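You operate a simulated robot arm through the tools that you are given. There is no shell and no other tool.

Carry out the task below with a simulated robot arm. There is one attempt and no reset: what you move stays moved.

TASK
Stir two scoops of soda into the cooker's water with the paddle.
Fine: use the green scoop and put it back, close the jar, stand the paddle in the grey cup; leave the controls.
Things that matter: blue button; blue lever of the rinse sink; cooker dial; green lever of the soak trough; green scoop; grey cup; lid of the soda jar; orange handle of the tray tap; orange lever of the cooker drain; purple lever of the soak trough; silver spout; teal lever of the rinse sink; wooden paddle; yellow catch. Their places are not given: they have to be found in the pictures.

Only the result counts: the job must be done as asked and must still hold three seconds after the hand-in. Knocking over, shifting, dropping, spilling or breaking anything else fails it.

THE ROBOT
A 6-joint arm with a fingered hand, fixed in place. Base frame: the origin is on the floor under the middle of its stand, x ahead of it, y to its left, z up; the work surface is at about z = 800. Readings come in mm, rad, newtons and seconds.
With the tool pointing down near the work surface it reaches from about 500 to 960 mm from the base axis. Its first joint turns from -2.897 to 2.897 rad. Payload 5 kg.
The TCP is the grasp point between the finger pads, 43 mm short of the fingertips. In the tool frame z runs along the fingers and y along their closing line. The gripper opens to 144 mm; its body begins 50 mm behind the TCP. The gripper is a hand of 5 fingers: y runs from the thumb to the fingers, the wrist lies at [-21, -133, -233] in the tool frame, and closing takes about 1.5 s.
Orientation is that of the tool frame in the base frame, as a unit quaternion [x, y, z, w]. With the fingers straight down and the wrist toward the robot, the tool's x, y and z point along [0, 1, 0], [1, 0, 0] and [0, 0, -1] of the base frame.

THE INTERFACE
- The arm moves only by the tool jog_arm. Its argument "targets" is text: rows parted by semicolons, each of 6 numbers parted by spaces: the shift along the tool's x, y, z in mm, then the turn, a rotation vector about the tool's x, y, z in rad. In form: x y z ax ay az; .... A call has 1 to 20 rows; each row shifts and turns the commanded pose from where the row before left it, along the tool's axes as they then stand. "hand" is the closure in counts, from 0 (fully open) to 255 (shut), set as the call begins (left out, the last holds). Rows are played at 5 a second. More than 50 mm and 0.15 rad between two rows, or a gripper value outside its range, and nothing of the call is played. Where a pose cannot be reached the arm comes as near as it can. A force on the tool above 40 N (or 10 N above the force at the start of the call, whichever is more), or a blocked arm, ends the call early, and 0.2 s more pass. Each finger travels about 72 mm/s and halts on what it meets, pressing with about 26 N; the grip force reading is that of the motor and also rises with nothing between the fingers. The clock runs only during rows and for 0.2 s after the last one: add rows that do not move to give the fingers time. The reply holds the time, the measured pose of the TCP, the force on the tool along the base axes, the opening and the grip force, in the units named above and with some noise, with the torque about the TCP (base axes, N m) and any sound that the robot's microphone picked up.
- Cameras (640 x 400 px; columns grow to the right, rows downward): "scene" is fixed at [53.3, -641.8, 1622.6]; the picture's right is [0.74, -0.67, 0.00], its down [-0.50, -0.56, -0.66] and it looks along [0.44, 0.49, -0.75] (base axes); focal length 214 px, centre (320, 200). "wrist" rides on the gripper at [86, -108, -168] in the tool frame; the picture's right is [-0.80, 0.28, -0.53], its down [-0.54, -0.73, 0.42] and it looks along [-0.27, 0.63, 0.73] (tool axes); focal length 275 px, centre (320, 200).
- camera(camera): a new picture of that camera. It takes no simulated time.
- lift_body(by): slides the trunk up (or, below 0, down) by that many mm; the arm rides with it, the base frame stays. It gives what a move gives, with no picture.
- finger_targets(index, middle, ring, little, thumb_bend, thumb_turn): sets how far each is bent, from 0 (flat) to 100 (curled in); at 30 the hand is open as for a grip, at 70 the pads meet at the TCP. One left out holds its place. A second passes; each finger stops where it meets its share of the squeeze, and holds until it gets a number again. A gripper value or a shape takes the hand back. It gives what a move gives, with no picture; readings hold the bend of each and the force on index, middle, ring, little, thumb and palm. thumb_turn goes from beside the hand (0) to across from the fingers (100), as for a grip.
- preshape(shape): the hand has 5 fingers and takes this shape, open, in about a second: jaw (thumb against the fingers, like two jaws); tri (thumb and two fingers); tip (a fingertip pinch); poke (one finger out to press); point (the index stretched); flat (the hand flat); cup (the hand cupped); fist (a fist). The gripper value then closes the fingers along that shape, each until it touches; the sizes above hold for jaw. It gives what a move gives, with no picture.
- pixel_to_xyz(camera, pixels): for up to 12 pixels [column, row] of the newest picture of that camera ("zoom" is the newest enlarged one), the place [x, y, z] in the base frame of the surface seen there, good to about 2 mm, but the place of the scene camera against the robot may be out by one fixed shift of up to 25 mm in any direction. It takes no simulated time.
- zoom(camera, box): a new picture of the part [left, top, right, bottom] of that camera's present view, enlarged. It takes no simulated time.
- close_job(): hands the job in; it is judged then, once.

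Unless the task says otherwise, let go and move clear before handing in.

The tools are called after ">>>" as a command line: name --argument value ..., lists and objects as JSON in quotes. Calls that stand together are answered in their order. jog_arm: Moves the arm, as the interface text tells. Its arguments: {"type":"object","properties":{"targets":{"type":"string"},"hand":{"type":"number"}},"required":["targets"]} The other tools are called the same way: lift_body (by) moves the trunk up or down; preshape (shape) gives the hand a shape; finger_targets (index, middle, ring, little, thumb_bend, thumb_turn) moves the fingers one by one; camera (camera) takes a picture; pixel_to_xyz (camera, pixels) gives the place of the surface under pixels of a picture; zoom (camera, box) takes an enlarged picture of a part of a camera's view; close_job () hands the job in.

At the start:

```text
t: 0.0
tcp_pos: [514.3, 257.4, 1309.9]
tool_rot: [0.707, 0.707, 0.0, 0.0]
contact_force: [-0.1, 0.6, 0.2]
torque: [0.01, 0.02, 0.0]
gripper_width: 143.4
finger_force: 0.1
shape: jaw
bend: [30.0, 30.0, 30.0, 30.0, 30.0, 98.0]
finger forces: [0.0, 0.0, 0.0, 0.0, 0.1, 0.1]
trunk travel left (down, up): [-450.0, 140.0]
```

scene: 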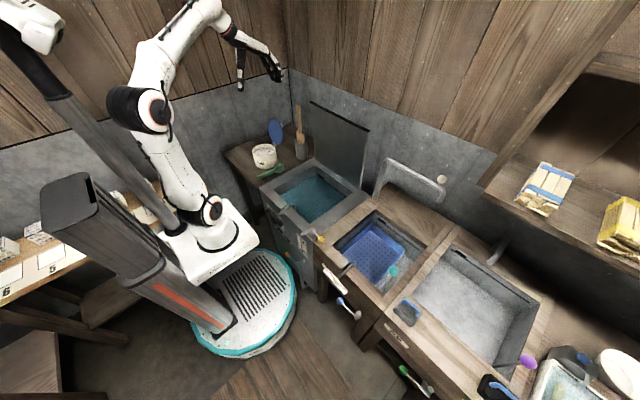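
wrist: 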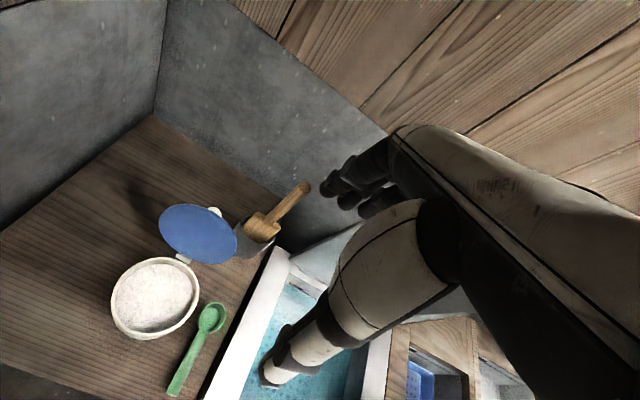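

The wrist picture shows the open soda jar (about 155,298) with its blue lid up (198,232), the green scoop (198,345), and the paddle in the grey cup (275,215). I'll enlarge both views and measure these places.

>>> zoom --camera "scene" --box '[220, 90, 380, 250]'

>>> zoom --camera "wrist" --box '[80, 160, 340, 400]'

>>> pixel_to_xyz --camera "wrist" --pixels '[[155, 298], [115, 300], [195, 295], [160, 262], [150, 338], [212, 318], [190, 355], [172, 390], [198, 232], [262, 228], [305, 187], [245, 245]]'

>>> pixel_to_xyz --camera "scene" --pixels '[[265, 155], [279, 167], [262, 175], [277, 130], [298, 107], [300, 150], [315, 195], [280, 190], [320, 170], [350, 200], [300, 215], [308, 235]]'

```text
2.50 times, centred on (300, 170) of scene
```

zoom: 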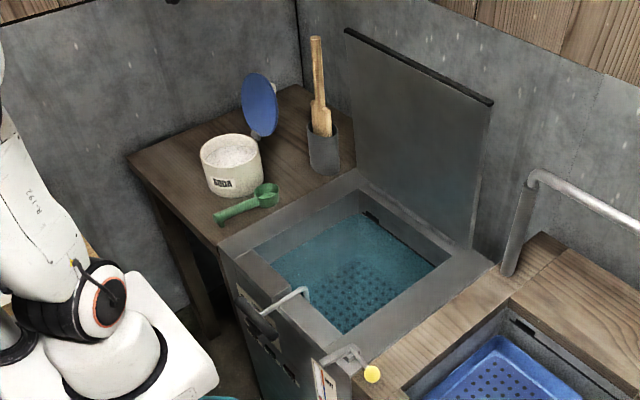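

```text
1.67 times, centred on (210, 280) of wrist
```

zoom: 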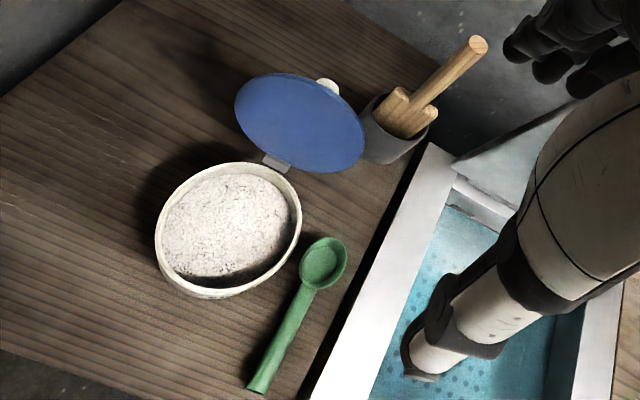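

```text
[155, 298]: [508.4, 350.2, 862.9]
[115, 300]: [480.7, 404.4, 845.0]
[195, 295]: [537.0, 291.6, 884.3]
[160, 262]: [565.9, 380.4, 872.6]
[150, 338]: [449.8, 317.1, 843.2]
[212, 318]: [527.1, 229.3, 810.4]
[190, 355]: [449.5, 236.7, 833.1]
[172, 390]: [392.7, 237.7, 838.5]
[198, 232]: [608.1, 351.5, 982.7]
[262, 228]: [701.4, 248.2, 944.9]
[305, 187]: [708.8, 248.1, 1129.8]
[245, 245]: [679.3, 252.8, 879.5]
```

```text
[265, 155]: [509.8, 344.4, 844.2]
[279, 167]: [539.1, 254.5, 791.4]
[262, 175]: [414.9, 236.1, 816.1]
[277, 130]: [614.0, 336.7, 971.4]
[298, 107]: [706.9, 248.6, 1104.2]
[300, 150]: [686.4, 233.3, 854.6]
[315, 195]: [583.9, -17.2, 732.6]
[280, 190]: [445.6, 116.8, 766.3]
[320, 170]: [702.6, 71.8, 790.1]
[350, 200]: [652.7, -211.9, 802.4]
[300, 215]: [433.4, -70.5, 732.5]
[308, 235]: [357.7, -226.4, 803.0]
```

The wrist readings put the jar rim near (507,350,884), the scoop handle along x at y≈237, and the paddle and cup near (690,250). The scene camera reads about 20 mm low. I'll look closer at the scoop, jar and cup.

>>> zoom --camera "wrist" --box '[100, 240, 240, 400]'

>>> zoom --camera "scene" --box '[240, 100, 320, 190]'

>>> zoom --camera "scene" --box '[270, 150, 400, 250]'

```text
2.50 times, centred on (170, 320) of wrist
```

zoom: 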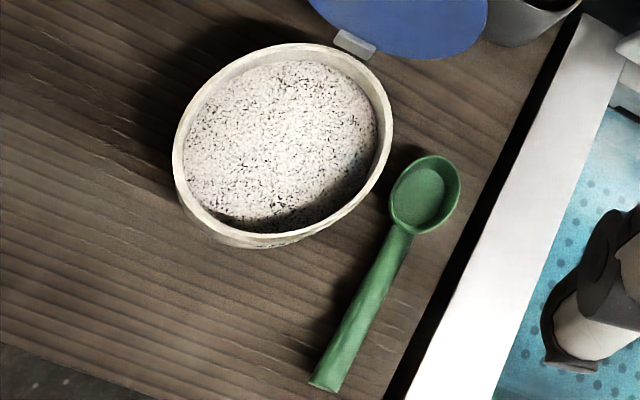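

```text
4.44 times, centred on (280, 145) of scene
```

zoom: 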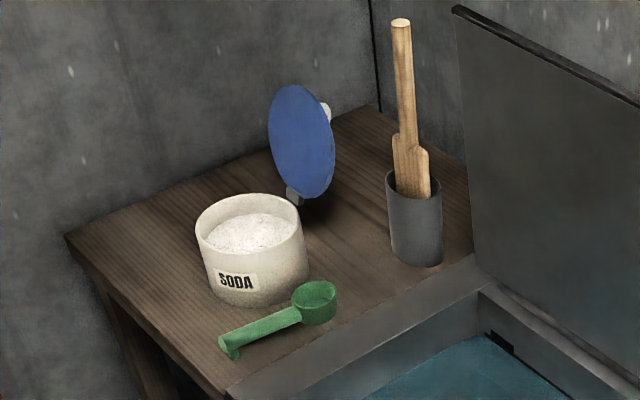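

```text
4.00 times, centred on (335, 200) of scene
```

zoom: 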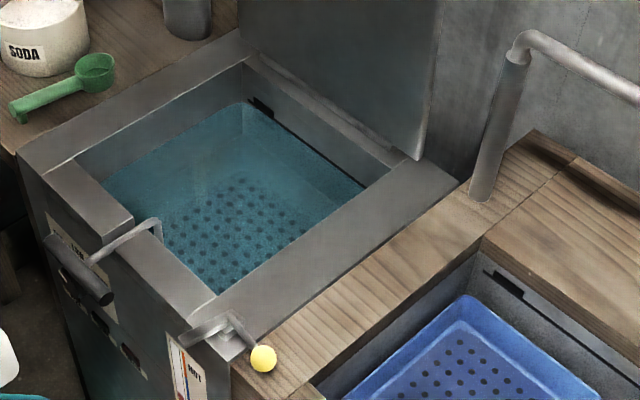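

The scoop's handle stands on a small foot, with the bowl at its far end. I'll measure it in an enlarged wrist view.

>>> zoom --camera "wrist" --box '[100, 240, 240, 400]'

>>> pixel_to_xyz --camera "zoom" --pixels '[[430, 157], [458, 185], [393, 200], [408, 230], [425, 195], [395, 245], [380, 275], [360, 315], [340, 355], [325, 385], [385, 290], [368, 280]]'

>>> pixel_to_xyz --camera "zoom" --pixels '[[330, 52], [385, 110], [375, 165], [275, 240], [195, 205], [180, 150], [240, 60], [280, 100], [340, 180], [220, 180], [290, 200], [355, 42]]'

```text
2.50 times, centred on (170, 320) of wrist
```

zoom: 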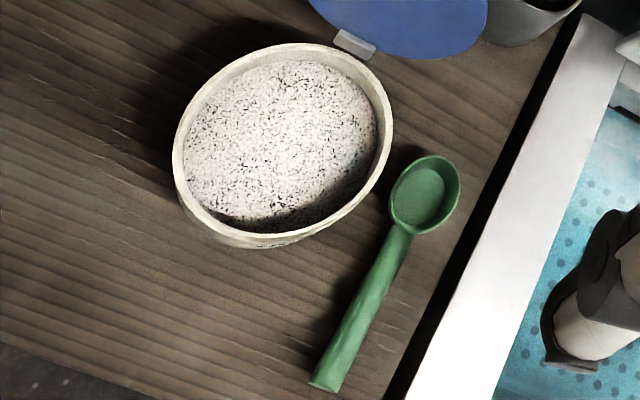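

```text
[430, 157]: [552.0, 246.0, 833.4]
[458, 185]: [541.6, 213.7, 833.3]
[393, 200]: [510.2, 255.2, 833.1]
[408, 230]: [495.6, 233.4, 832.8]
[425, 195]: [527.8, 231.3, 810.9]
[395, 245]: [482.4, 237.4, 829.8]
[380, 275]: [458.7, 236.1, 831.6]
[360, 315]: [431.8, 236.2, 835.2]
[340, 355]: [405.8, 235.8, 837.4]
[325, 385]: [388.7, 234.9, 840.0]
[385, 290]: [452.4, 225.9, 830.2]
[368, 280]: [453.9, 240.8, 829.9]
```

```text
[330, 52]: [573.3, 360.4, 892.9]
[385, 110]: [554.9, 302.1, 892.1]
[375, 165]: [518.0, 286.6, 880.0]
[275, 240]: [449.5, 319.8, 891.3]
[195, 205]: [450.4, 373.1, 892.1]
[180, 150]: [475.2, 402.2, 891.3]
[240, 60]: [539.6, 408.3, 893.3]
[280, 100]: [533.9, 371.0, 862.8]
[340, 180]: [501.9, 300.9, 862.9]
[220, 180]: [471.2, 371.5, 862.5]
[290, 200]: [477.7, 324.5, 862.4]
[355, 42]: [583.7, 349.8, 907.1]
```

The jar rim is at z≈892, centred near (510,348), with the soda surface at z≈863. The scoop bowl is centred near (525,234), its handle spans x 388–495, and its rim is at z≈833. I'll compare scene readings of the same features to find the scene camera's shift, and measure the cooker and cup.

>>> zoom --camera "scene" --box '[240, 100, 320, 190]'

>>> pixel_to_xyz --camera "zoom" --pixels '[[222, 342], [318, 296], [337, 290], [293, 300], [320, 281], [260, 330], [400, 24], [200, 220], [298, 225], [250, 195], [245, 240], [180, 340]]'

>>> pixel_to_xyz --camera "zoom" --pixels '[[388, 180], [440, 195], [415, 262], [405, 130], [428, 150], [395, 140], [300, 90], [285, 190], [330, 180], [326, 112], [455, 15], [480, 270]]'

>>> pixel_to_xyz --camera "wrist" --pixels '[[208, 385], [60, 260], [120, 170], [200, 180], [240, 330], [270, 260], [235, 250], [275, 240], [303, 185], [213, 211], [165, 215], [235, 250]]'

```text
4.44 times, centred on (280, 145) of scene
```

zoom: 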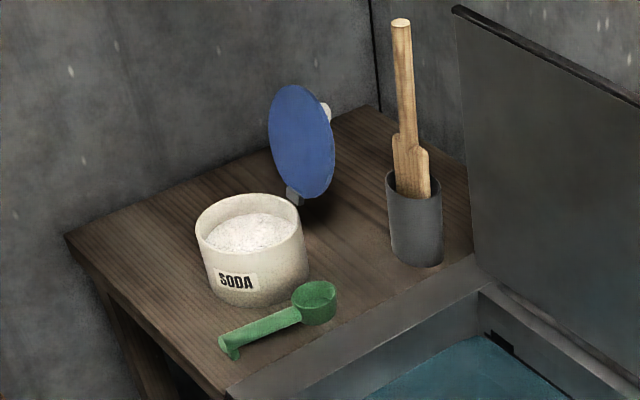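

```text
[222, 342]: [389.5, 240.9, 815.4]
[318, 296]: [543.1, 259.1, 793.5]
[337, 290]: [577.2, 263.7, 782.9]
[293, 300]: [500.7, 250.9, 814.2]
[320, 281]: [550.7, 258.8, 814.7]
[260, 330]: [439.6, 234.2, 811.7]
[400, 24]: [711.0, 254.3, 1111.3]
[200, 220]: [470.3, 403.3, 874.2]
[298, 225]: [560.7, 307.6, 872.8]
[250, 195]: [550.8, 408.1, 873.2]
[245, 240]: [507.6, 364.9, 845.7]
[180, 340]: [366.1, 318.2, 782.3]
```

```text
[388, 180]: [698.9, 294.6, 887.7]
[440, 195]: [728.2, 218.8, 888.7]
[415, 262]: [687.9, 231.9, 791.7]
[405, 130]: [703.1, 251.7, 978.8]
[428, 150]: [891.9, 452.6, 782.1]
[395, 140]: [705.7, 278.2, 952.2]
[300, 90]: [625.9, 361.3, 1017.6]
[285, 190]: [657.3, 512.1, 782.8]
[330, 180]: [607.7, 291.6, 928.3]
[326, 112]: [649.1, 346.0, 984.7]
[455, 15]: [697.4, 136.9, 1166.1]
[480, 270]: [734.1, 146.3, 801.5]
```

```text
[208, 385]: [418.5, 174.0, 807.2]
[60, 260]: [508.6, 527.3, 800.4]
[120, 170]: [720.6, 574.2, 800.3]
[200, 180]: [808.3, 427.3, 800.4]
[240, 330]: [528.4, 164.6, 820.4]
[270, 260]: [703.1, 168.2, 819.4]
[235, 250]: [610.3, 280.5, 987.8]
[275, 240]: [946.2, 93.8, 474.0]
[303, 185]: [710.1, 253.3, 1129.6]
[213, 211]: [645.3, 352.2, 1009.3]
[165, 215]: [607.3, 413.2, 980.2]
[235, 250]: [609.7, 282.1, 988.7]
```

The scene readings need about (−2,−5,+18) added: the table reads 782 in the scene and 800 in the wrist view, and the rim of the cooker is at z≈820. Next I'll turn the hand a quarter turn about its axis, so the fingers close across the scoop handle with the wrist on the left.

>>> jog_arm --targets "0 0 0 0 0 0.1309; 0 0 0 0 0 0.1309; 0 0 0 0 0 0.1309; 0 0 0 0 0 0.1309; 0 0 0 0 0 0.1309; 0 0 0 0 0 0.1309; 0 0 0 0 0 0.1309; 0 0 0 0 0 0.1309; 0 0 0 0 0 0.1309; 0 0 0 0 0 0.1309; 0 0 0 0 0 0.1309; 0 0 0 0 0 0.1309" --hand 0

>>> camera --camera "scene"

>>> camera --camera "wrist"

```text
t: 2.6
tcp_pos: [510.6, 205.8, 1227.7]
tool_rot: [1.0, 0.001, 0.003, -0.002]
contact_force: [-0.2, -0.2, -0.2]
torque: [-0.03, 0.05, -0.01]
gripper_width: 143.8
finger_force: 0.0
shape: jaw
bend: [30.0, 30.0, 30.0, 30.0, 30.0, 98.0]
finger forces: [0.0, 0.0, 0.0, 0.0, 0.0, 0.0]
out of reach, approached as far as the arm can: row 9, 10, 11, 12
trunk travel left (down, up): [-450.0, 140.0]
```

```text
taken
```

scene: 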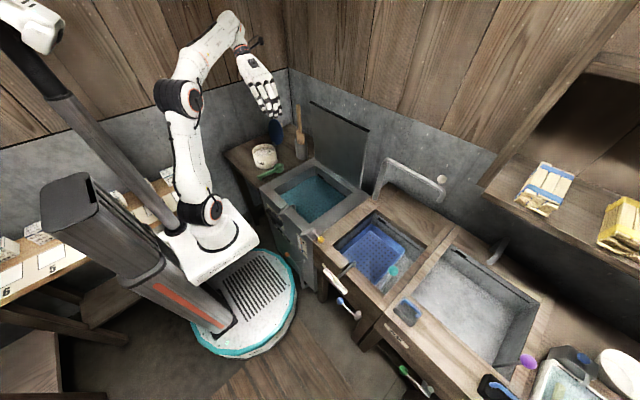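

```text
taken
```

wrist: 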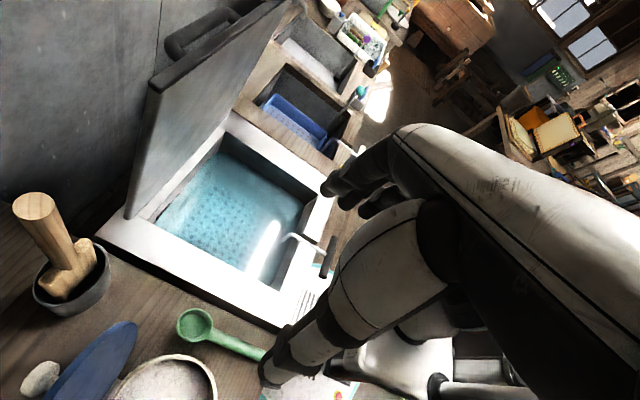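

The turn reached the wanted orientation, but the arm stopped 80 mm low because that height is out of reach. The wrist view shows the scoop, jar, cup and cooker clearly. I'll lower a little to see where the commanded pose stands.

>>> jog_arm --targets "-15 0 45 0 0 0; -15 0 45 0 0 0; -15 0 45 0 0 0; 0 0 0 0 0 0" --hand 0

```text
t: 3.6
tcp_pos: [466.7, 206.9, 1090.7]
tool_rot: [1.0, 0.0, 0.0, 0.0]
contact_force: [-0.1, 1.0, -0.7]
torque: [-0.03, 0.03, 0.01]
gripper_width: 143.8
finger_force: 0.1
shape: jaw
bend: [30.0, 30.0, 30.0, 30.0, 30.0, 98.0]
finger forces: [0.0, 0.1, 0.1, 0.0, 0.1, 0.0]
trunk travel left (down, up): [-450.0, 140.0]
```

The commanded pose follows the real one, so moves now go as asked. I'll partly close the hand so the thumb clears the jar, then come down above the scoop handle and look.

>>> jog_arm --targets "-9 -10 45 0 0 0; -9 -10 45 0 0 0; -9 -10 40 0 0 0; 0 0 0 0 0 0; 0 0 0 0 0 0; 0 0 0 0 0 0" --hand 110

>>> camera --camera "wrist"

>>> zoom --camera "scene" --box '[220, 70, 340, 190]'

```text
t: 5.0
tcp_pos: [440.0, 235.7, 962.0]
tool_rot: [1.0, 0.0, 0.0, 0.0]
contact_force: [0.0, 0.2, 1.0]
torque: [-0.03, -0.01, 0.0]
gripper_width: 82.2
finger_force: 0.1
shape: jaw
bend: [74.0, 42.0, 39.0, 41.0, 67.0, 100.0]
finger forces: [0.0, 0.0, 0.1, 0.1, 0.0, 0.0]
trunk travel left (down, up): [-450.0, 140.0]
```

```text
taken
```

wrist: 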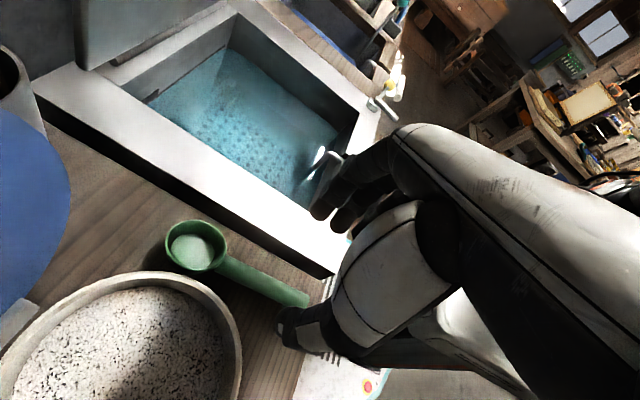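

```text
3.33 times, centred on (280, 130) of scene
```

zoom: 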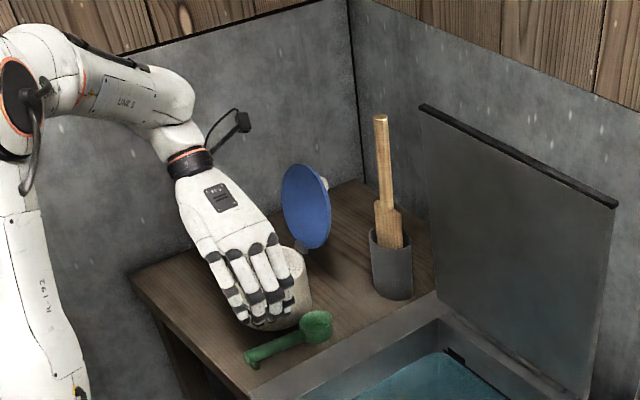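

The hand is above the handle at (440,236,962), but the index finger bent more (74) than the others (about 40). I'll set the fingers evenly one by one and look again.

>>> finger_targets --index 38 --middle 38 --ring 38 --little 38 --thumb_bend 45 --thumb_turn 100

>>> zoom --camera "scene" --box '[240, 110, 310, 190]'

>>> zoom --camera "wrist" --box '[150, 120, 470, 400]'

```text
t: 6.0
tcp_pos: [439.0, 234.8, 961.3]
tool_rot: [1.0, 0.0, -0.001, 0.0]
contact_force: [-0.7, 0.7, -0.2]
torque: [-0.01, 0.02, 0.01]
gripper_width: 108.4
finger_force: 0.2
shape: fingers
bend: [38.0, 38.0, 38.0, 38.0, 45.0, 99.0]
finger forces: [0.0, 0.1, 0.0, 0.0, 0.0, 0.0]
trunk travel left (down, up): [-450.0, 140.0]
```

```text
5.00 times, centred on (275, 150) of scene
```

zoom: 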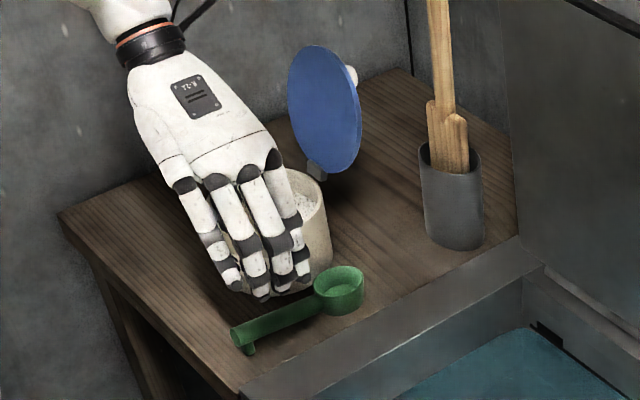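

```text
1.43 times, centred on (310, 260) of wrist
```

zoom: 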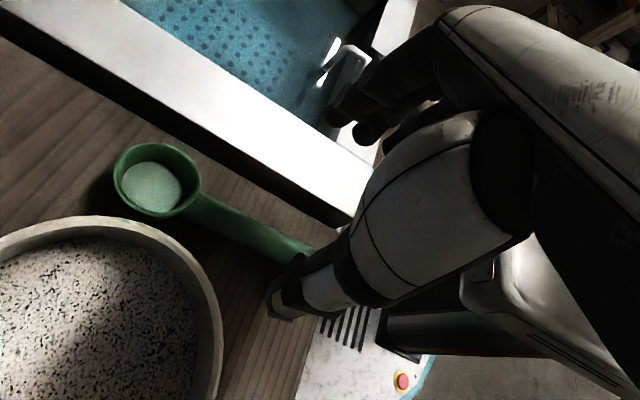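

I'll measure where the thumb tip (280,305) and fingertips (340,112), (368,128) really are in this view.

>>> pixel_to_xyz --camera "zoom" --pixels '[[280, 308], [297, 262], [320, 280], [335, 112], [366, 128], [395, 145], [400, 190], [400, 90]]'

>>> zoom --camera "scene" --box '[240, 110, 310, 190]'

>>> pixel_to_xyz --camera "zoom" --pixels '[[232, 284], [263, 297], [283, 291], [305, 278], [210, 235], [245, 245], [275, 238], [295, 225], [237, 345], [345, 285]]'

```text
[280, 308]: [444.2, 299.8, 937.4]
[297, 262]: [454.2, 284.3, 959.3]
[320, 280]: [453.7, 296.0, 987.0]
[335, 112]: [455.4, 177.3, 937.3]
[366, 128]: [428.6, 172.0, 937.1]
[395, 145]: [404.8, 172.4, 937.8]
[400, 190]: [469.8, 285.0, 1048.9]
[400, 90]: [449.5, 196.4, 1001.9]
```

```text
5.00 times, centred on (275, 150) of scene
```

zoom: 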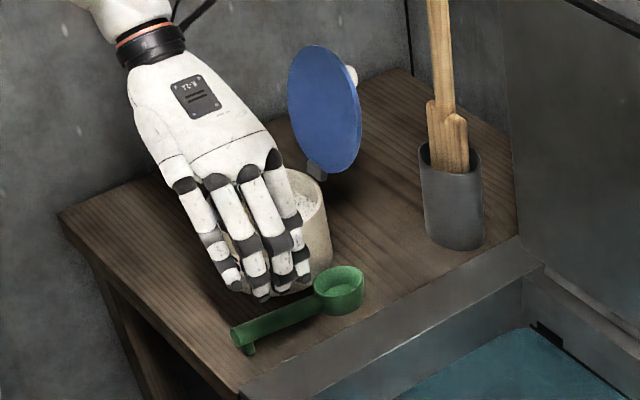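

```text
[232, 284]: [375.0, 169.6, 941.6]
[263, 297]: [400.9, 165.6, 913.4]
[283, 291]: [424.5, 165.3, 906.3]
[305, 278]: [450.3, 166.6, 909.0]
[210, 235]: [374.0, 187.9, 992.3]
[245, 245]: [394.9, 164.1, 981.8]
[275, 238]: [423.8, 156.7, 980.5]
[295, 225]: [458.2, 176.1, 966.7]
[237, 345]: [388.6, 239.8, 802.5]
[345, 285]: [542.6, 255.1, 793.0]
```

The finger row sits at tool x of about +15 (index), −12, −38 and −64 (little), with the thumb at +9 and the fingertips about 40 mm below the TCP. The cooker rim starts near y≈175 at z≈820, so the fingers must be half closed before going down. I'll set that, centre at x=455, and check.

>>> finger_targets --index 53 --middle 53 --ring 53 --little 53 --thumb_bend 53 --thumb_turn 100

>>> jog_arm --targets "8 0 20 0 0 0; 8 -2 20 0 0 0; 0 0 0 0 0 0"

>>> zoom --camera "scene" --box '[240, 110, 310, 190]'

>>> pixel_to_xyz --camera "zoom" --pixels '[[232, 300], [250, 305], [270, 310], [290, 305], [310, 290], [250, 290], [275, 295], [300, 280]]'

>>> zoom --camera "wrist" --box '[150, 120, 470, 400]'

```text
t: 7.0
tcp_pos: [439.4, 235.0, 960.9]
tool_rot: [1.0, 0.0, 0.0, 0.0]
contact_force: [0.2, -0.1, -0.2]
torque: [-0.01, 0.02, 0.03]
gripper_width: 67.9
finger_force: 0.1
shape: fingers
bend: [53.0, 53.0, 53.0, 53.0, 53.0, 100.0]
finger forces: [0.0, 0.0, 0.0, 0.0, 0.0, 0.0]
trunk travel left (down, up): [-450.0, 140.0]
```

```text
t: 7.8
tcp_pos: [455.3, 237.8, 919.7]
tool_rot: [1.0, 0.0, 0.0, -0.001]
contact_force: [1.0, -0.4, 0.0]
torque: [-0.02, 0.0, -0.03]
gripper_width: 68.0
finger_force: 0.0
shape: fingers
bend: [53.0, 53.0, 53.0, 53.0, 53.0, 100.0]
finger forces: [0.1, 0.0, 0.1, 0.1, 0.1, 0.0]
trunk travel left (down, up): [-450.0, 140.0]
```

```text
5.00 times, centred on (275, 150) of scene
```

zoom: 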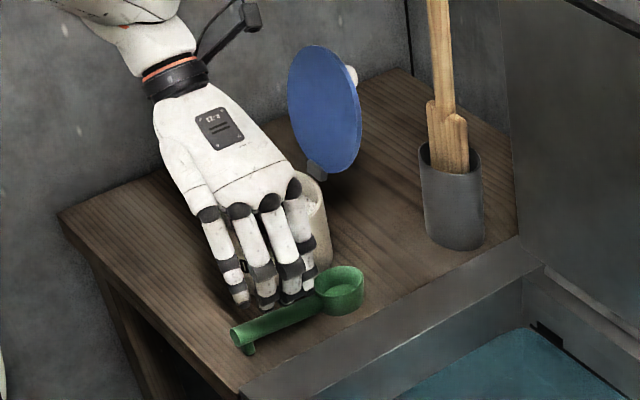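

```text
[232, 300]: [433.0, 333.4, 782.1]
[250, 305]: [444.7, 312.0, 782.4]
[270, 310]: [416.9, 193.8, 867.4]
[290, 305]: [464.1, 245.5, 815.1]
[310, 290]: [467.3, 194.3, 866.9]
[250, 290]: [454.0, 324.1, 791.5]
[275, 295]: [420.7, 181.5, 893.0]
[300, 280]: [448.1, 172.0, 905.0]
```

```text
1.43 times, centred on (310, 260) of wrist
```

zoom: 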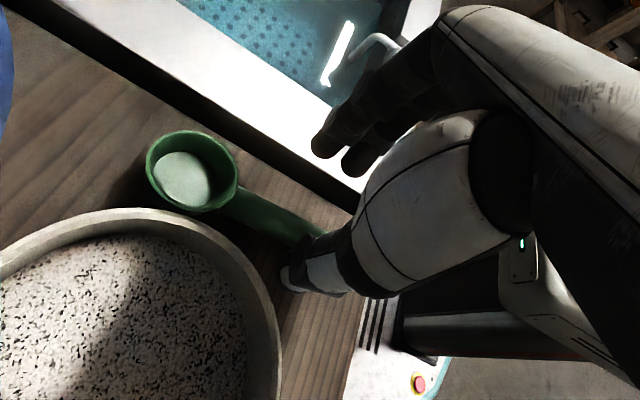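

The half-closed fingertips sit about 38 mm below the TCP and clear the cooker rim and jar. I'll lower to TCP z≈850, which puts the fingertips around z≈809 on both sides of the handle.

>>> jog_arm --targets "0 0 20 0 0 0; 0 0 20 0 0 0; 0 0 15 0 0 0; 0 0 15 0 0 0; 0 0 0 0 0 0"

>>> zoom --camera "scene" --box '[240, 110, 310, 190]'

>>> zoom --camera "wrist" --box '[150, 120, 470, 400]'

```text
t: 9.0
tcp_pos: [453.5, 238.0, 851.0]
tool_rot: [1.0, 0.0, 0.001, -0.001]
contact_force: [-0.2, -0.2, 0.3]
torque: [0.05, -0.05, 0.01]
gripper_width: 67.9
finger_force: 0.7
shape: fingers
bend: [53.0, 53.0, 53.0, 53.0, 53.0, 100.0]
finger forces: [0.1, 0.0, 0.0, 0.0, 0.7, 0.1]
trunk travel left (down, up): [-450.0, 140.0]
```

```text
5.00 times, centred on (275, 150) of scene
```

zoom: 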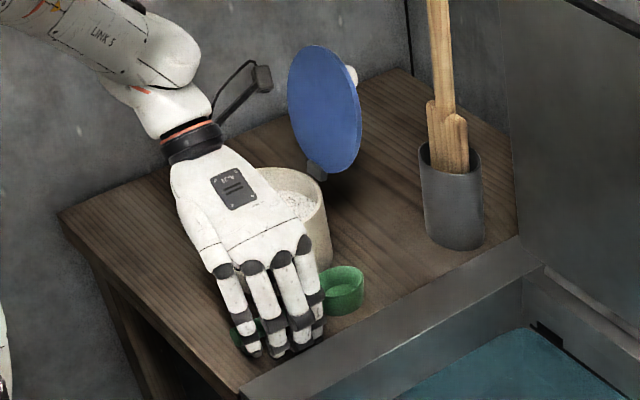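

```text
1.43 times, centred on (310, 260) of wrist
```

zoom: 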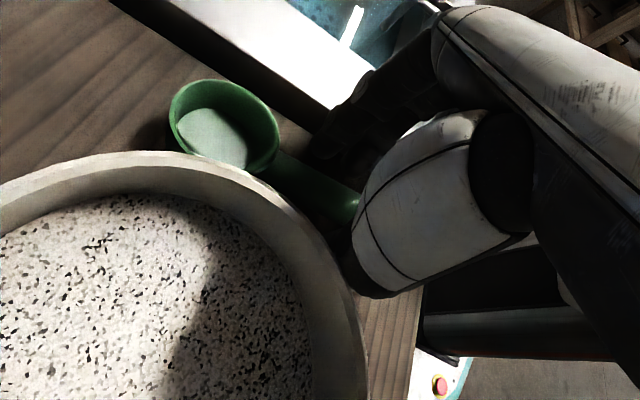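

The thumb reads 0.7 N and sits close to the jar rim near zoom pixel (355,280). I'll check whether the jar has moved and how wide the gap is.

>>> pixel_to_xyz --camera "zoom" --pixels '[[355, 300], [348, 275], [330, 240], [300, 200], [230, 170], [150, 155], [60, 165], [365, 370], [370, 240], [375, 270], [355, 285], [400, 200]]'

>>> zoom --camera "wrist" --box '[220, 180, 360, 360]'

```text
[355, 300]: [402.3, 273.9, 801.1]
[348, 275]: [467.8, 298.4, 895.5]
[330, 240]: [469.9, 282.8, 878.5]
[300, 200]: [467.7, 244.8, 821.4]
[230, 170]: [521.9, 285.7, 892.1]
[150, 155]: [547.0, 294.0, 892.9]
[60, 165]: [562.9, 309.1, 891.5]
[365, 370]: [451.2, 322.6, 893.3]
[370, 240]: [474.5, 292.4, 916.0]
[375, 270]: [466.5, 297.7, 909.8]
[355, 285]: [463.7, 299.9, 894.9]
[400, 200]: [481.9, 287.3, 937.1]
```

```text
2.22 times, centred on (290, 270) of wrist
```

zoom: 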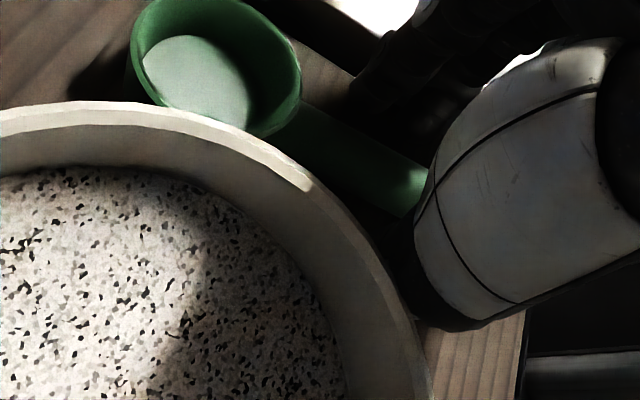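

The jar hasn't moved, but the thumb's base just touches its rim near (468,298,895). I'll shift the hand 10 mm back and 4 mm right, away from the jar, before closing.

>>> jog_arm --targets "-5 2 0 0 0 0; -5 2 0 0 0 0; 0 0 0 0 0 0"

>>> finger_targets --index 62 --middle 62 --ring 62 --little 62 --thumb_bend 62

>>> zoom --camera "wrist" --box '[180, 120, 400, 360]'

>>> zoom --camera "scene" --box '[250, 130, 310, 190]'

```text
t: 9.8
tcp_pos: [442.6, 234.9, 851.8]
tool_rot: [1.0, 0.0, 0.0, 0.0]
contact_force: [0.3, 1.5, 0.8]
torque: [-0.05, 0.02, -0.03]
gripper_width: 67.9
finger_force: 0.5
shape: fingers
bend: [53.0, 53.0, 53.0, 53.0, 53.0, 100.0]
finger forces: [0.0, 0.9, 0.1, 0.0, 0.1, 0.0]
trunk travel left (down, up): [-450.0, 140.0]
```

```text
t: 10.8
tcp_pos: [442.3, 233.9, 852.0]
tool_rot: [1.0, 0.001, 0.0, 0.001]
contact_force: [0.0, 0.1, 0.6]
torque: [-0.02, -0.02, -0.03]
gripper_width: 35.9
finger_force: 0.1
shape: fingers
bend: [62.0, 62.0, 62.0, 62.0, 62.0, 100.0]
finger forces: [0.1, 0.0, 0.1, 0.0, 0.1, 0.0]
trunk travel left (down, up): [-450.0, 140.0]
```

```text
1.67 times, centred on (290, 240) of wrist
```

zoom: 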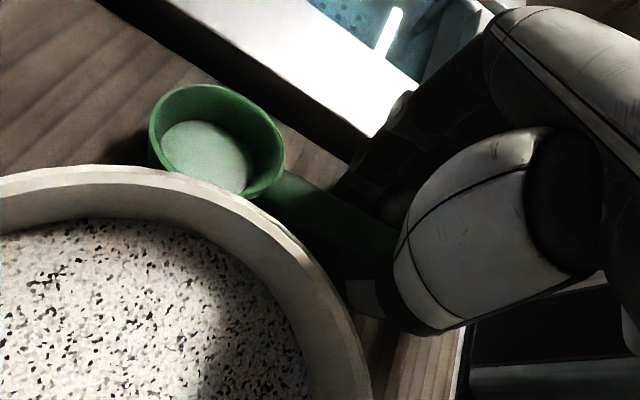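

```text
6.67 times, centred on (280, 160) of scene
```

zoom: 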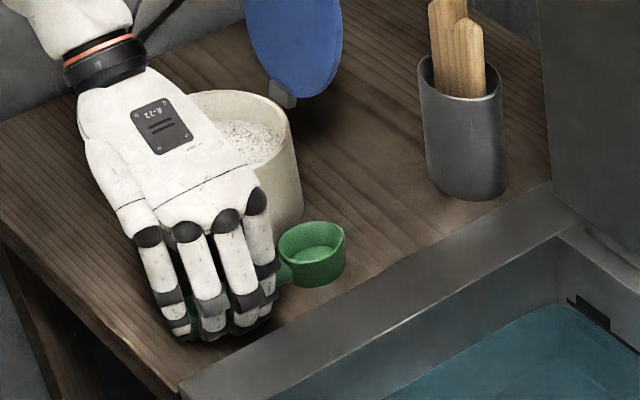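

No contact at bend 62 and the fingers flank the handle. I'll close them onto it now.

>>> finger_targets --index 85 --middle 85 --ring 85 --little 70 --thumb_bend 85

>>> zoom --camera "wrist" --box '[180, 120, 400, 360]'

>>> zoom --camera "scene" --box '[250, 130, 310, 190]'

```text
t: 11.8
tcp_pos: [443.1, 234.0, 850.9]
tool_rot: [1.0, 0.0, -0.001, 0.0]
contact_force: [0.1, 0.5, -0.6]
torque: [0.0, -0.01, -0.02]
gripper_width: 0.7
finger_force: 0.0
shape: fingers
bend: [75.0, 85.0, 85.0, 70.0, 80.0, 100.0]
finger forces: [0.0, 0.1, 0.2, 0.1, 0.1, 0.0]
trunk travel left (down, up): [-450.0, 140.0]
```

```text
1.67 times, centred on (290, 240) of wrist
```

zoom: 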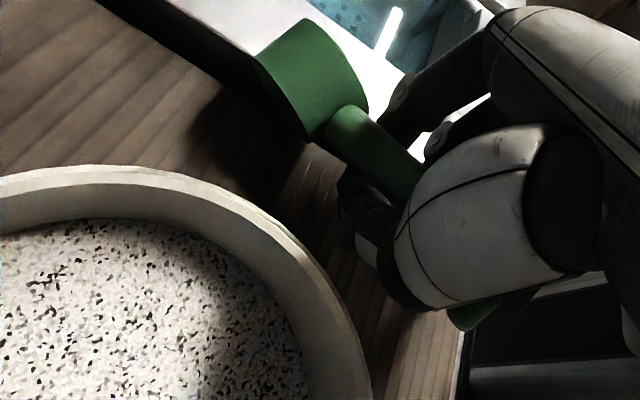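

```text
6.67 times, centred on (280, 160) of scene
```

zoom: 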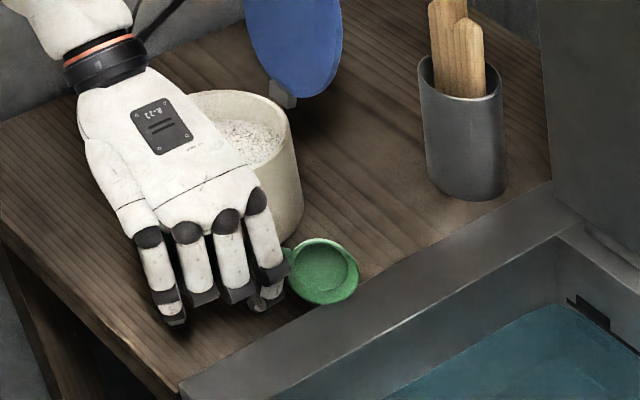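

The closing fingers rolled the scoop onto its side: in the wrist view its bottom faces left, and all finger forces are near 0. I'll measure how it lies before opening gently.

>>> pixel_to_xyz --camera "zoom" --pixels '[[320, 270], [290, 255], [355, 280], [320, 300], [300, 285]]'

>>> zoom --camera "wrist" --box '[200, 120, 380, 320]'

>>> pixel_to_xyz --camera "zoom" --pixels '[[300, 80], [250, 40], [350, 110], [280, 130], [380, 150], [420, 190], [350, 200], [480, 380], [520, 370], [330, 230], [400, 230], [360, 180]]'

```text
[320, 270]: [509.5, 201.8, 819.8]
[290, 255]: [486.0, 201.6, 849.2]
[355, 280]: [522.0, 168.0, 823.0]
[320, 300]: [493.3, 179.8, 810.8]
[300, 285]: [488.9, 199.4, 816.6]
```

```text
2.00 times, centred on (290, 220) of wrist
```

zoom: 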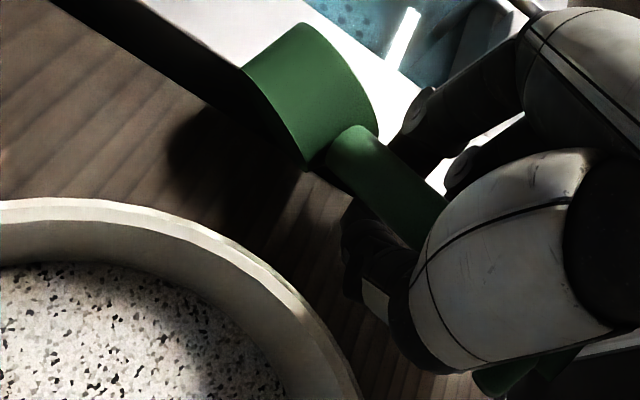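

```text
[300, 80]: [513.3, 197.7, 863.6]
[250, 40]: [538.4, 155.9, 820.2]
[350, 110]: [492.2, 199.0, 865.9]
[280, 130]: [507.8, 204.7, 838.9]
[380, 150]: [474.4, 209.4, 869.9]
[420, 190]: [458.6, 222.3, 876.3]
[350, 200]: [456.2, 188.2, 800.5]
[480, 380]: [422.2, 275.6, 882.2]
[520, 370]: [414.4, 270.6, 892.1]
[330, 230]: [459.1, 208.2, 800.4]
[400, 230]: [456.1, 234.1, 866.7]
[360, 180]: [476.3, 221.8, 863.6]
```

The handle now rests on top of the curled fingers, near (458,222,876), with the bowl tipped toward the cooker. I'll open a little at a time so it settles back.

>>> finger_targets --index 66 --middle 66 --ring 66 --little 66 --thumb_bend 66

>>> zoom --camera "wrist" --box '[180, 120, 400, 360]'

>>> zoom --camera "scene" --box '[250, 130, 310, 190]'

```text
t: 12.8
tcp_pos: [442.9, 235.1, 850.6]
tool_rot: [1.0, 0.0, 0.0, 0.0]
contact_force: [-0.8, 0.4, -0.9]
torque: [0.02, -0.01, 0.01]
gripper_width: 22.1
finger_force: 1.0
shape: fingers
bend: [66.0, 66.0, 66.0, 66.0, 66.0, 100.0]
finger forces: [0.6, 0.0, 0.0, 0.1, 0.4, 0.0]
trunk travel left (down, up): [-450.0, 140.0]
```

```text
1.67 times, centred on (290, 240) of wrist
```

zoom: 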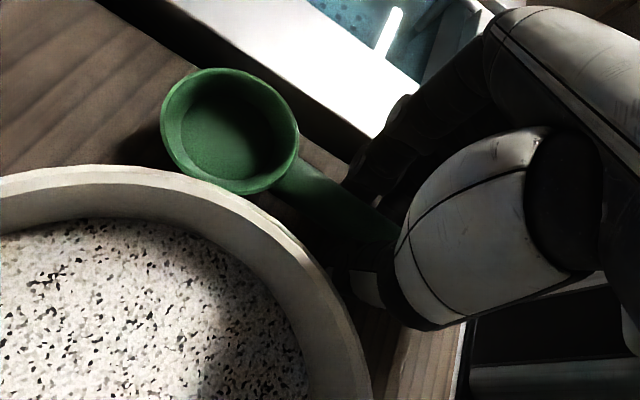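

```text
6.67 times, centred on (280, 160) of scene
```

zoom: 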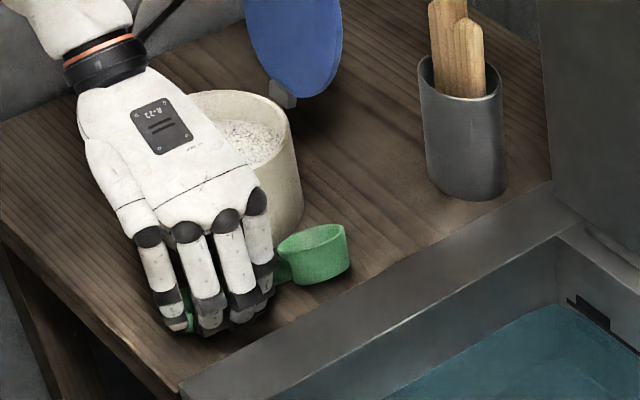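

The scoop settled back almost upright. The three rear fingers had pushed against a thumb that sits opposite only the index and middle, which twisted the handle. I'll release fully and check how it stands, then regrip with just thumb, index and middle.

>>> finger_targets --index 56 --middle 56 --ring 50 --little 50 --thumb_bend 56

>>> zoom --camera "scene" --box '[250, 130, 310, 190]'

>>> zoom --camera "wrist" --box '[180, 120, 400, 360]'

>>> pixel_to_xyz --camera "zoom" --pixels '[[230, 70], [295, 125], [165, 130], [265, 190], [225, 140], [320, 205], [370, 225], [300, 190], [340, 200], [200, 85], [345, 215], [205, 180]]'

```text
t: 13.8
tcp_pos: [442.7, 234.7, 851.0]
tool_rot: [1.0, 0.0, -0.001, 0.0]
contact_force: [0.1, -0.1, 0.4]
torque: [0.0, 0.03, -0.02]
gripper_width: 56.0
finger_force: 0.1
shape: fingers
bend: [56.0, 56.0, 50.0, 50.0, 56.0, 100.0]
finger forces: [0.0, 0.1, 0.0, 0.1, 0.0, 0.1]
trunk travel left (down, up): [-450.0, 140.0]
```

```text
6.67 times, centred on (280, 160) of scene
```

zoom: 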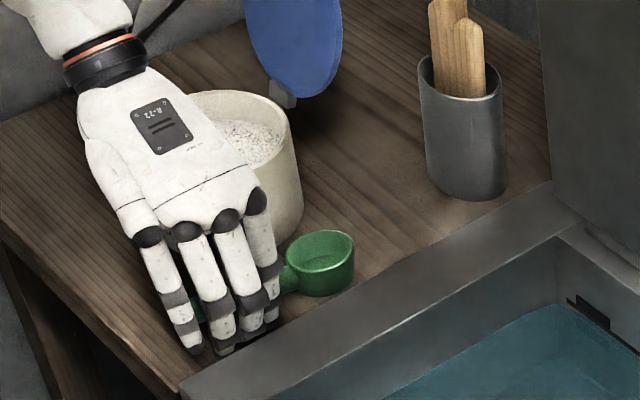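

```text
1.67 times, centred on (290, 240) of wrist
```

zoom: 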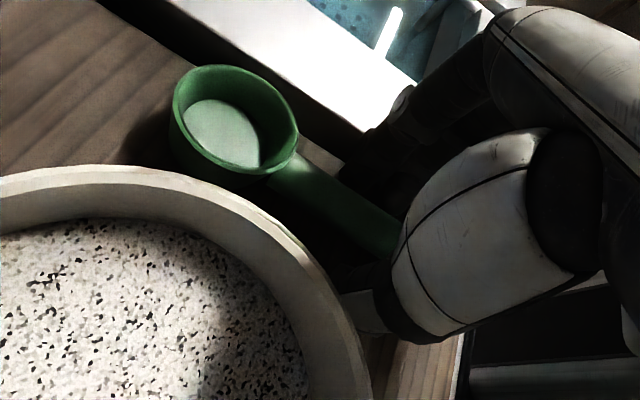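

```text
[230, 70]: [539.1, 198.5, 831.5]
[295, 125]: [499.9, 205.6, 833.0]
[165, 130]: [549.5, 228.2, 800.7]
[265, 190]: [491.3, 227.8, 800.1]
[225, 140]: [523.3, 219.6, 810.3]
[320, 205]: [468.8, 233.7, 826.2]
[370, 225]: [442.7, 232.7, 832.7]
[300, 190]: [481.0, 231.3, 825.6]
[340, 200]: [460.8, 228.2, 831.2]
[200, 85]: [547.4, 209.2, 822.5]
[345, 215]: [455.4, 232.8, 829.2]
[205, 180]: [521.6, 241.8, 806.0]
```

The scoop is upright again: rim at z≈833, bowl centred near (521,220), handle near y≈231. I'll lower 4 mm, centre on the handle, and close only thumb, index and middle, gently.

>>> jog_arm --targets "0 3 4 0 0 0; 0 0 0 0 0 0"

>>> finger_targets --index 67 --middle 67 --ring 50 --little 50 --thumb_bend 67

>>> zoom --camera "scene" --box '[250, 130, 310, 190]'

>>> zoom --camera "wrist" --box '[180, 120, 400, 360]'

```text
t: 14.4
tcp_pos: [443.4, 231.9, 849.2]
tool_rot: [1.0, 0.0, 0.001, -0.001]
contact_force: [-0.5, 6.6, 13.1]
torque: [-0.57, 0.35, -0.22]
gripper_width: 55.9
finger_force: 6.9
shape: fingers
bend: [56.0, 57.0, 51.0, 50.0, 56.0, 100.0]
finger forces: [0.1, 9.9, 4.1, 0.0, 0.1, 0.0]
trunk travel left (down, up): [-450.0, 140.0]
```

```text
t: 15.4
tcp_pos: [442.4, 231.4, 847.9]
tool_rot: [1.0, 0.0, 0.0, 0.0]
contact_force: [0.0, 3.2, -0.1]
torque: [0.08, 0.02, -0.17]
gripper_width: 23.3
finger_force: 3.2
shape: fingers
bend: [66.0, 67.0, 52.0, 50.0, 66.0, 100.0]
finger forces: [1.5, 0.2, 3.0, 0.0, 1.5, 0.0]
trunk travel left (down, up): [-450.0, 140.0]
```

```text
6.67 times, centred on (280, 160) of scene
```

zoom: 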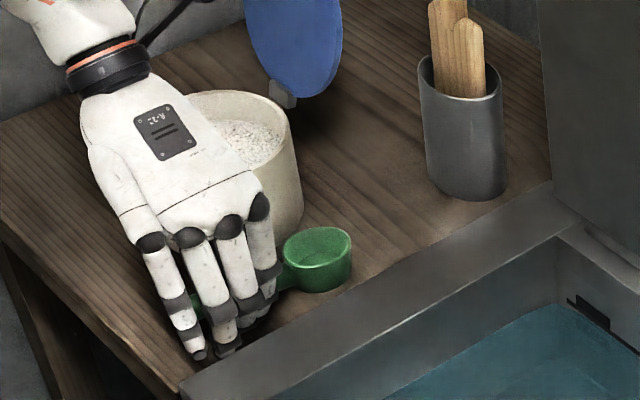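

```text
1.67 times, centred on (290, 240) of wrist
```

zoom: 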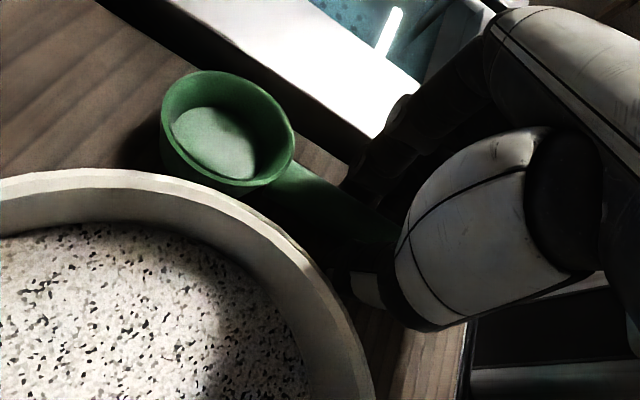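

The middle and ring tips brushed the cooker rim, and the ring still reads 3 N, so I'll curl the ring and little fingers in. The index and thumb now hold the handle lightly at 1.5 N each, and I'll firm that pinch in small steps.

>>> finger_targets --index 69 --middle 67 --ring 60 --little 60 --thumb_bend 69

>>> zoom --camera "scene" --box '[250, 130, 310, 190]'

>>> zoom --camera "wrist" --box '[180, 120, 400, 360]'

```text
t: 16.4
tcp_pos: [442.4, 231.8, 846.9]
tool_rot: [1.0, 0.0, -0.001, 0.0]
contact_force: [0.8, 0.7, 0.5]
torque: [-0.01, -0.01, 0.01]
gripper_width: 21.7
finger_force: 3.6
shape: fingers
bend: [66.0, 67.0, 60.0, 60.0, 66.0, 100.0]
finger forces: [3.3, 0.4, 0.0, 0.1, 3.5, 0.0]
trunk travel left (down, up): [-450.0, 140.0]
```

```text
6.67 times, centred on (280, 160) of scene
```

zoom: 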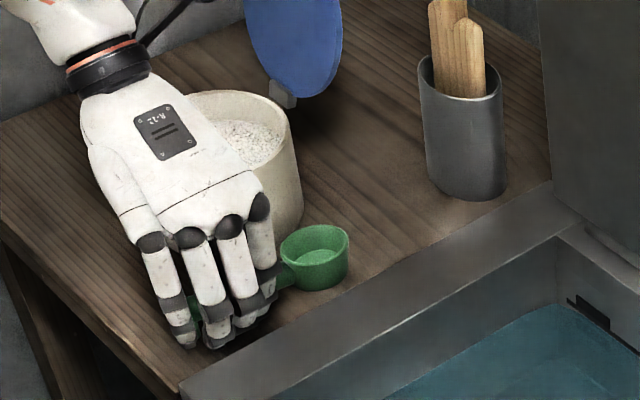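

```text
1.67 times, centred on (290, 240) of wrist
```

zoom: 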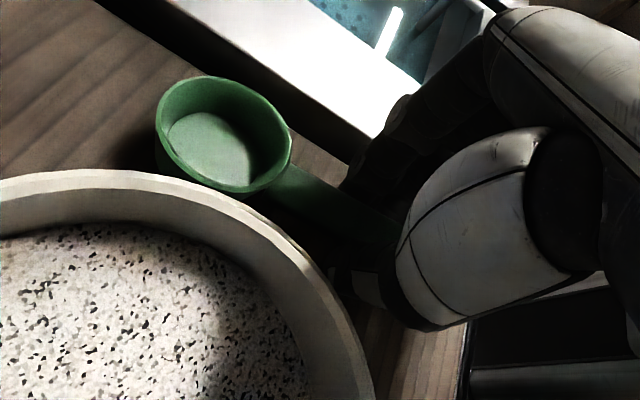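

The scoop stays upright with index and thumb pinching at 3.4 N. I'll tighten a bit more.

>>> finger_targets --index 73 --middle 68 --thumb_bend 73

>>> zoom --camera "wrist" --box '[180, 120, 400, 360]'

```text
t: 17.4
tcp_pos: [444.6, 231.2, 847.6]
tool_rot: [1.0, 0.0, 0.001, 0.001]
contact_force: [0.8, -0.5, -0.5]
torque: [0.0, 0.03, 0.02]
gripper_width: 18.2
finger_force: 10.6
shape: fingers
bend: [71.0, 67.0, 60.0, 60.0, 68.0, 100.0]
finger forces: [9.7, 0.8, 0.0, 0.1, 9.9, 0.1]
trunk travel left (down, up): [-450.0, 140.0]
```

```text
1.67 times, centred on (290, 240) of wrist
```

zoom: 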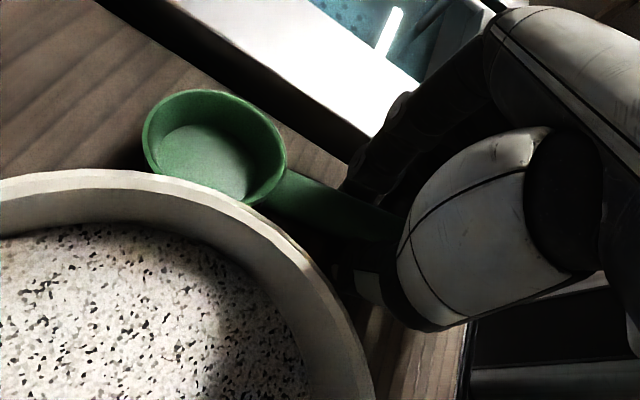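

The pinch is now about 10 N and the scoop has straightened. I'll lift 30 mm and see whether it stays level.

>>> finger_targets --index 75 --middle 72 --thumb_bend 76

>>> jog_arm --targets "0 0 -5 0 0 0; 0 0 -10 0 0 0; 0 0 -15 0 0 0; 0 0 0 0 0 0"

>>> zoom --camera "wrist" --box '[180, 120, 400, 360]'

>>> zoom --camera "scene" --box '[250, 130, 310, 190]'

```text
t: 18.4
tcp_pos: [443.0, 230.9, 847.8]
tool_rot: [1.0, 0.0, 0.0, 0.0]
contact_force: [0.3, 0.5, 0.0]
torque: [-0.01, -0.02, -0.05]
gripper_width: 1.5
finger_force: 0.1
shape: fingers
bend: [73.0, 72.0, 60.0, 60.0, 73.0, 100.0]
finger forces: [0.0, 0.0, 0.0, 0.0, 0.0, 0.1]
trunk travel left (down, up): [-450.0, 140.0]
```

```text
t: 19.4
tcp_pos: [443.5, 231.2, 877.6]
tool_rot: [1.0, 0.0, 0.001, 0.0]
contact_force: [0.3, 0.3, -0.5]
torque: [0.03, -0.01, -0.03]
gripper_width: 1.2
finger_force: 0.0
shape: fingers
bend: [73.0, 72.0, 60.0, 60.0, 73.0, 100.0]
finger forces: [0.0, 0.0, 0.0, 0.0, 0.0, 0.0]
trunk travel left (down, up): [-450.0, 140.0]
```

```text
1.67 times, centred on (290, 240) of wrist
```

zoom: 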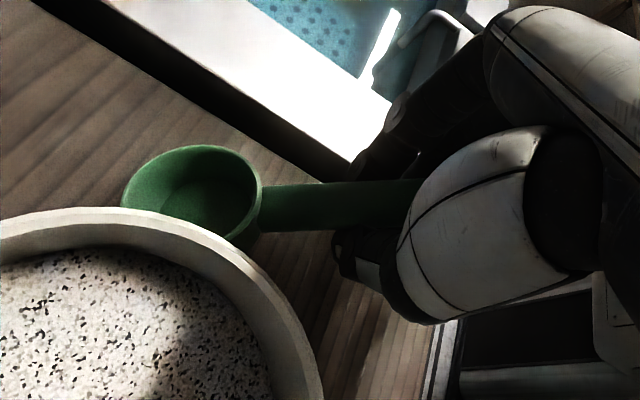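

```text
6.67 times, centred on (280, 160) of scene
```

zoom: 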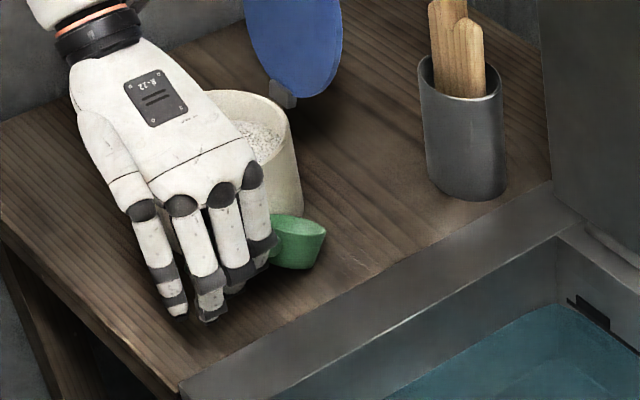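

The harder squeeze popped the handle up onto the closed fingers again, so about 10 N is its limit at this depth. I'll lower back and open gently to let the scoop settle.

>>> jog_arm --targets "0 2 10 0 0 0; 0 2 8 0 0 0; 0 0 8 0 0 0; 0 0 0 0 0 0"

>>> zoom --camera "wrist" --box '[180, 120, 400, 360]'

>>> pixel_to_xyz --camera "zoom" --pixels '[[170, 130], [260, 150], [220, 130], [300, 200], [380, 190], [260, 230], [130, 200], [200, 190]]'

```text
t: 20.4
tcp_pos: [443.4, 227.6, 851.8]
tool_rot: [1.0, -0.001, 0.0, 0.0]
contact_force: [-0.5, -0.4, -0.3]
torque: [-0.02, 0.05, 0.02]
gripper_width: 1.2
finger_force: 0.2
shape: fingers
bend: [73.0, 72.0, 60.0, 60.0, 73.0, 100.0]
finger forces: [0.3, 0.1, 0.1, 0.0, 0.1, 0.0]
trunk travel left (down, up): [-450.0, 140.0]
```

```text
1.67 times, centred on (290, 240) of wrist
```

zoom: 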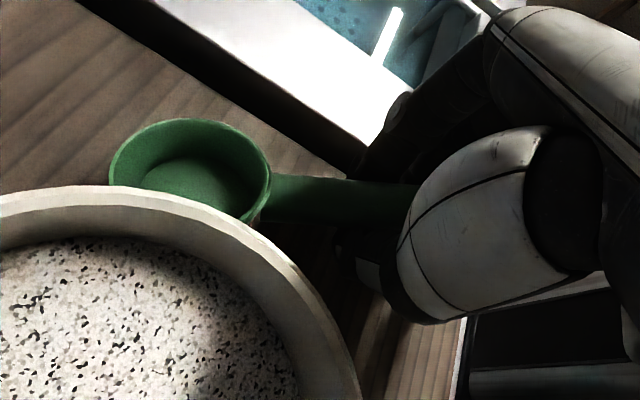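

```text
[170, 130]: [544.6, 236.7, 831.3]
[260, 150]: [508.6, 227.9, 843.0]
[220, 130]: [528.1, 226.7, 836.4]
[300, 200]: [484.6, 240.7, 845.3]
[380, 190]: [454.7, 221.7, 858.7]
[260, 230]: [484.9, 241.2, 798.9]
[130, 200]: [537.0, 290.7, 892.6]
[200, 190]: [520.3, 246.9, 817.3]
```

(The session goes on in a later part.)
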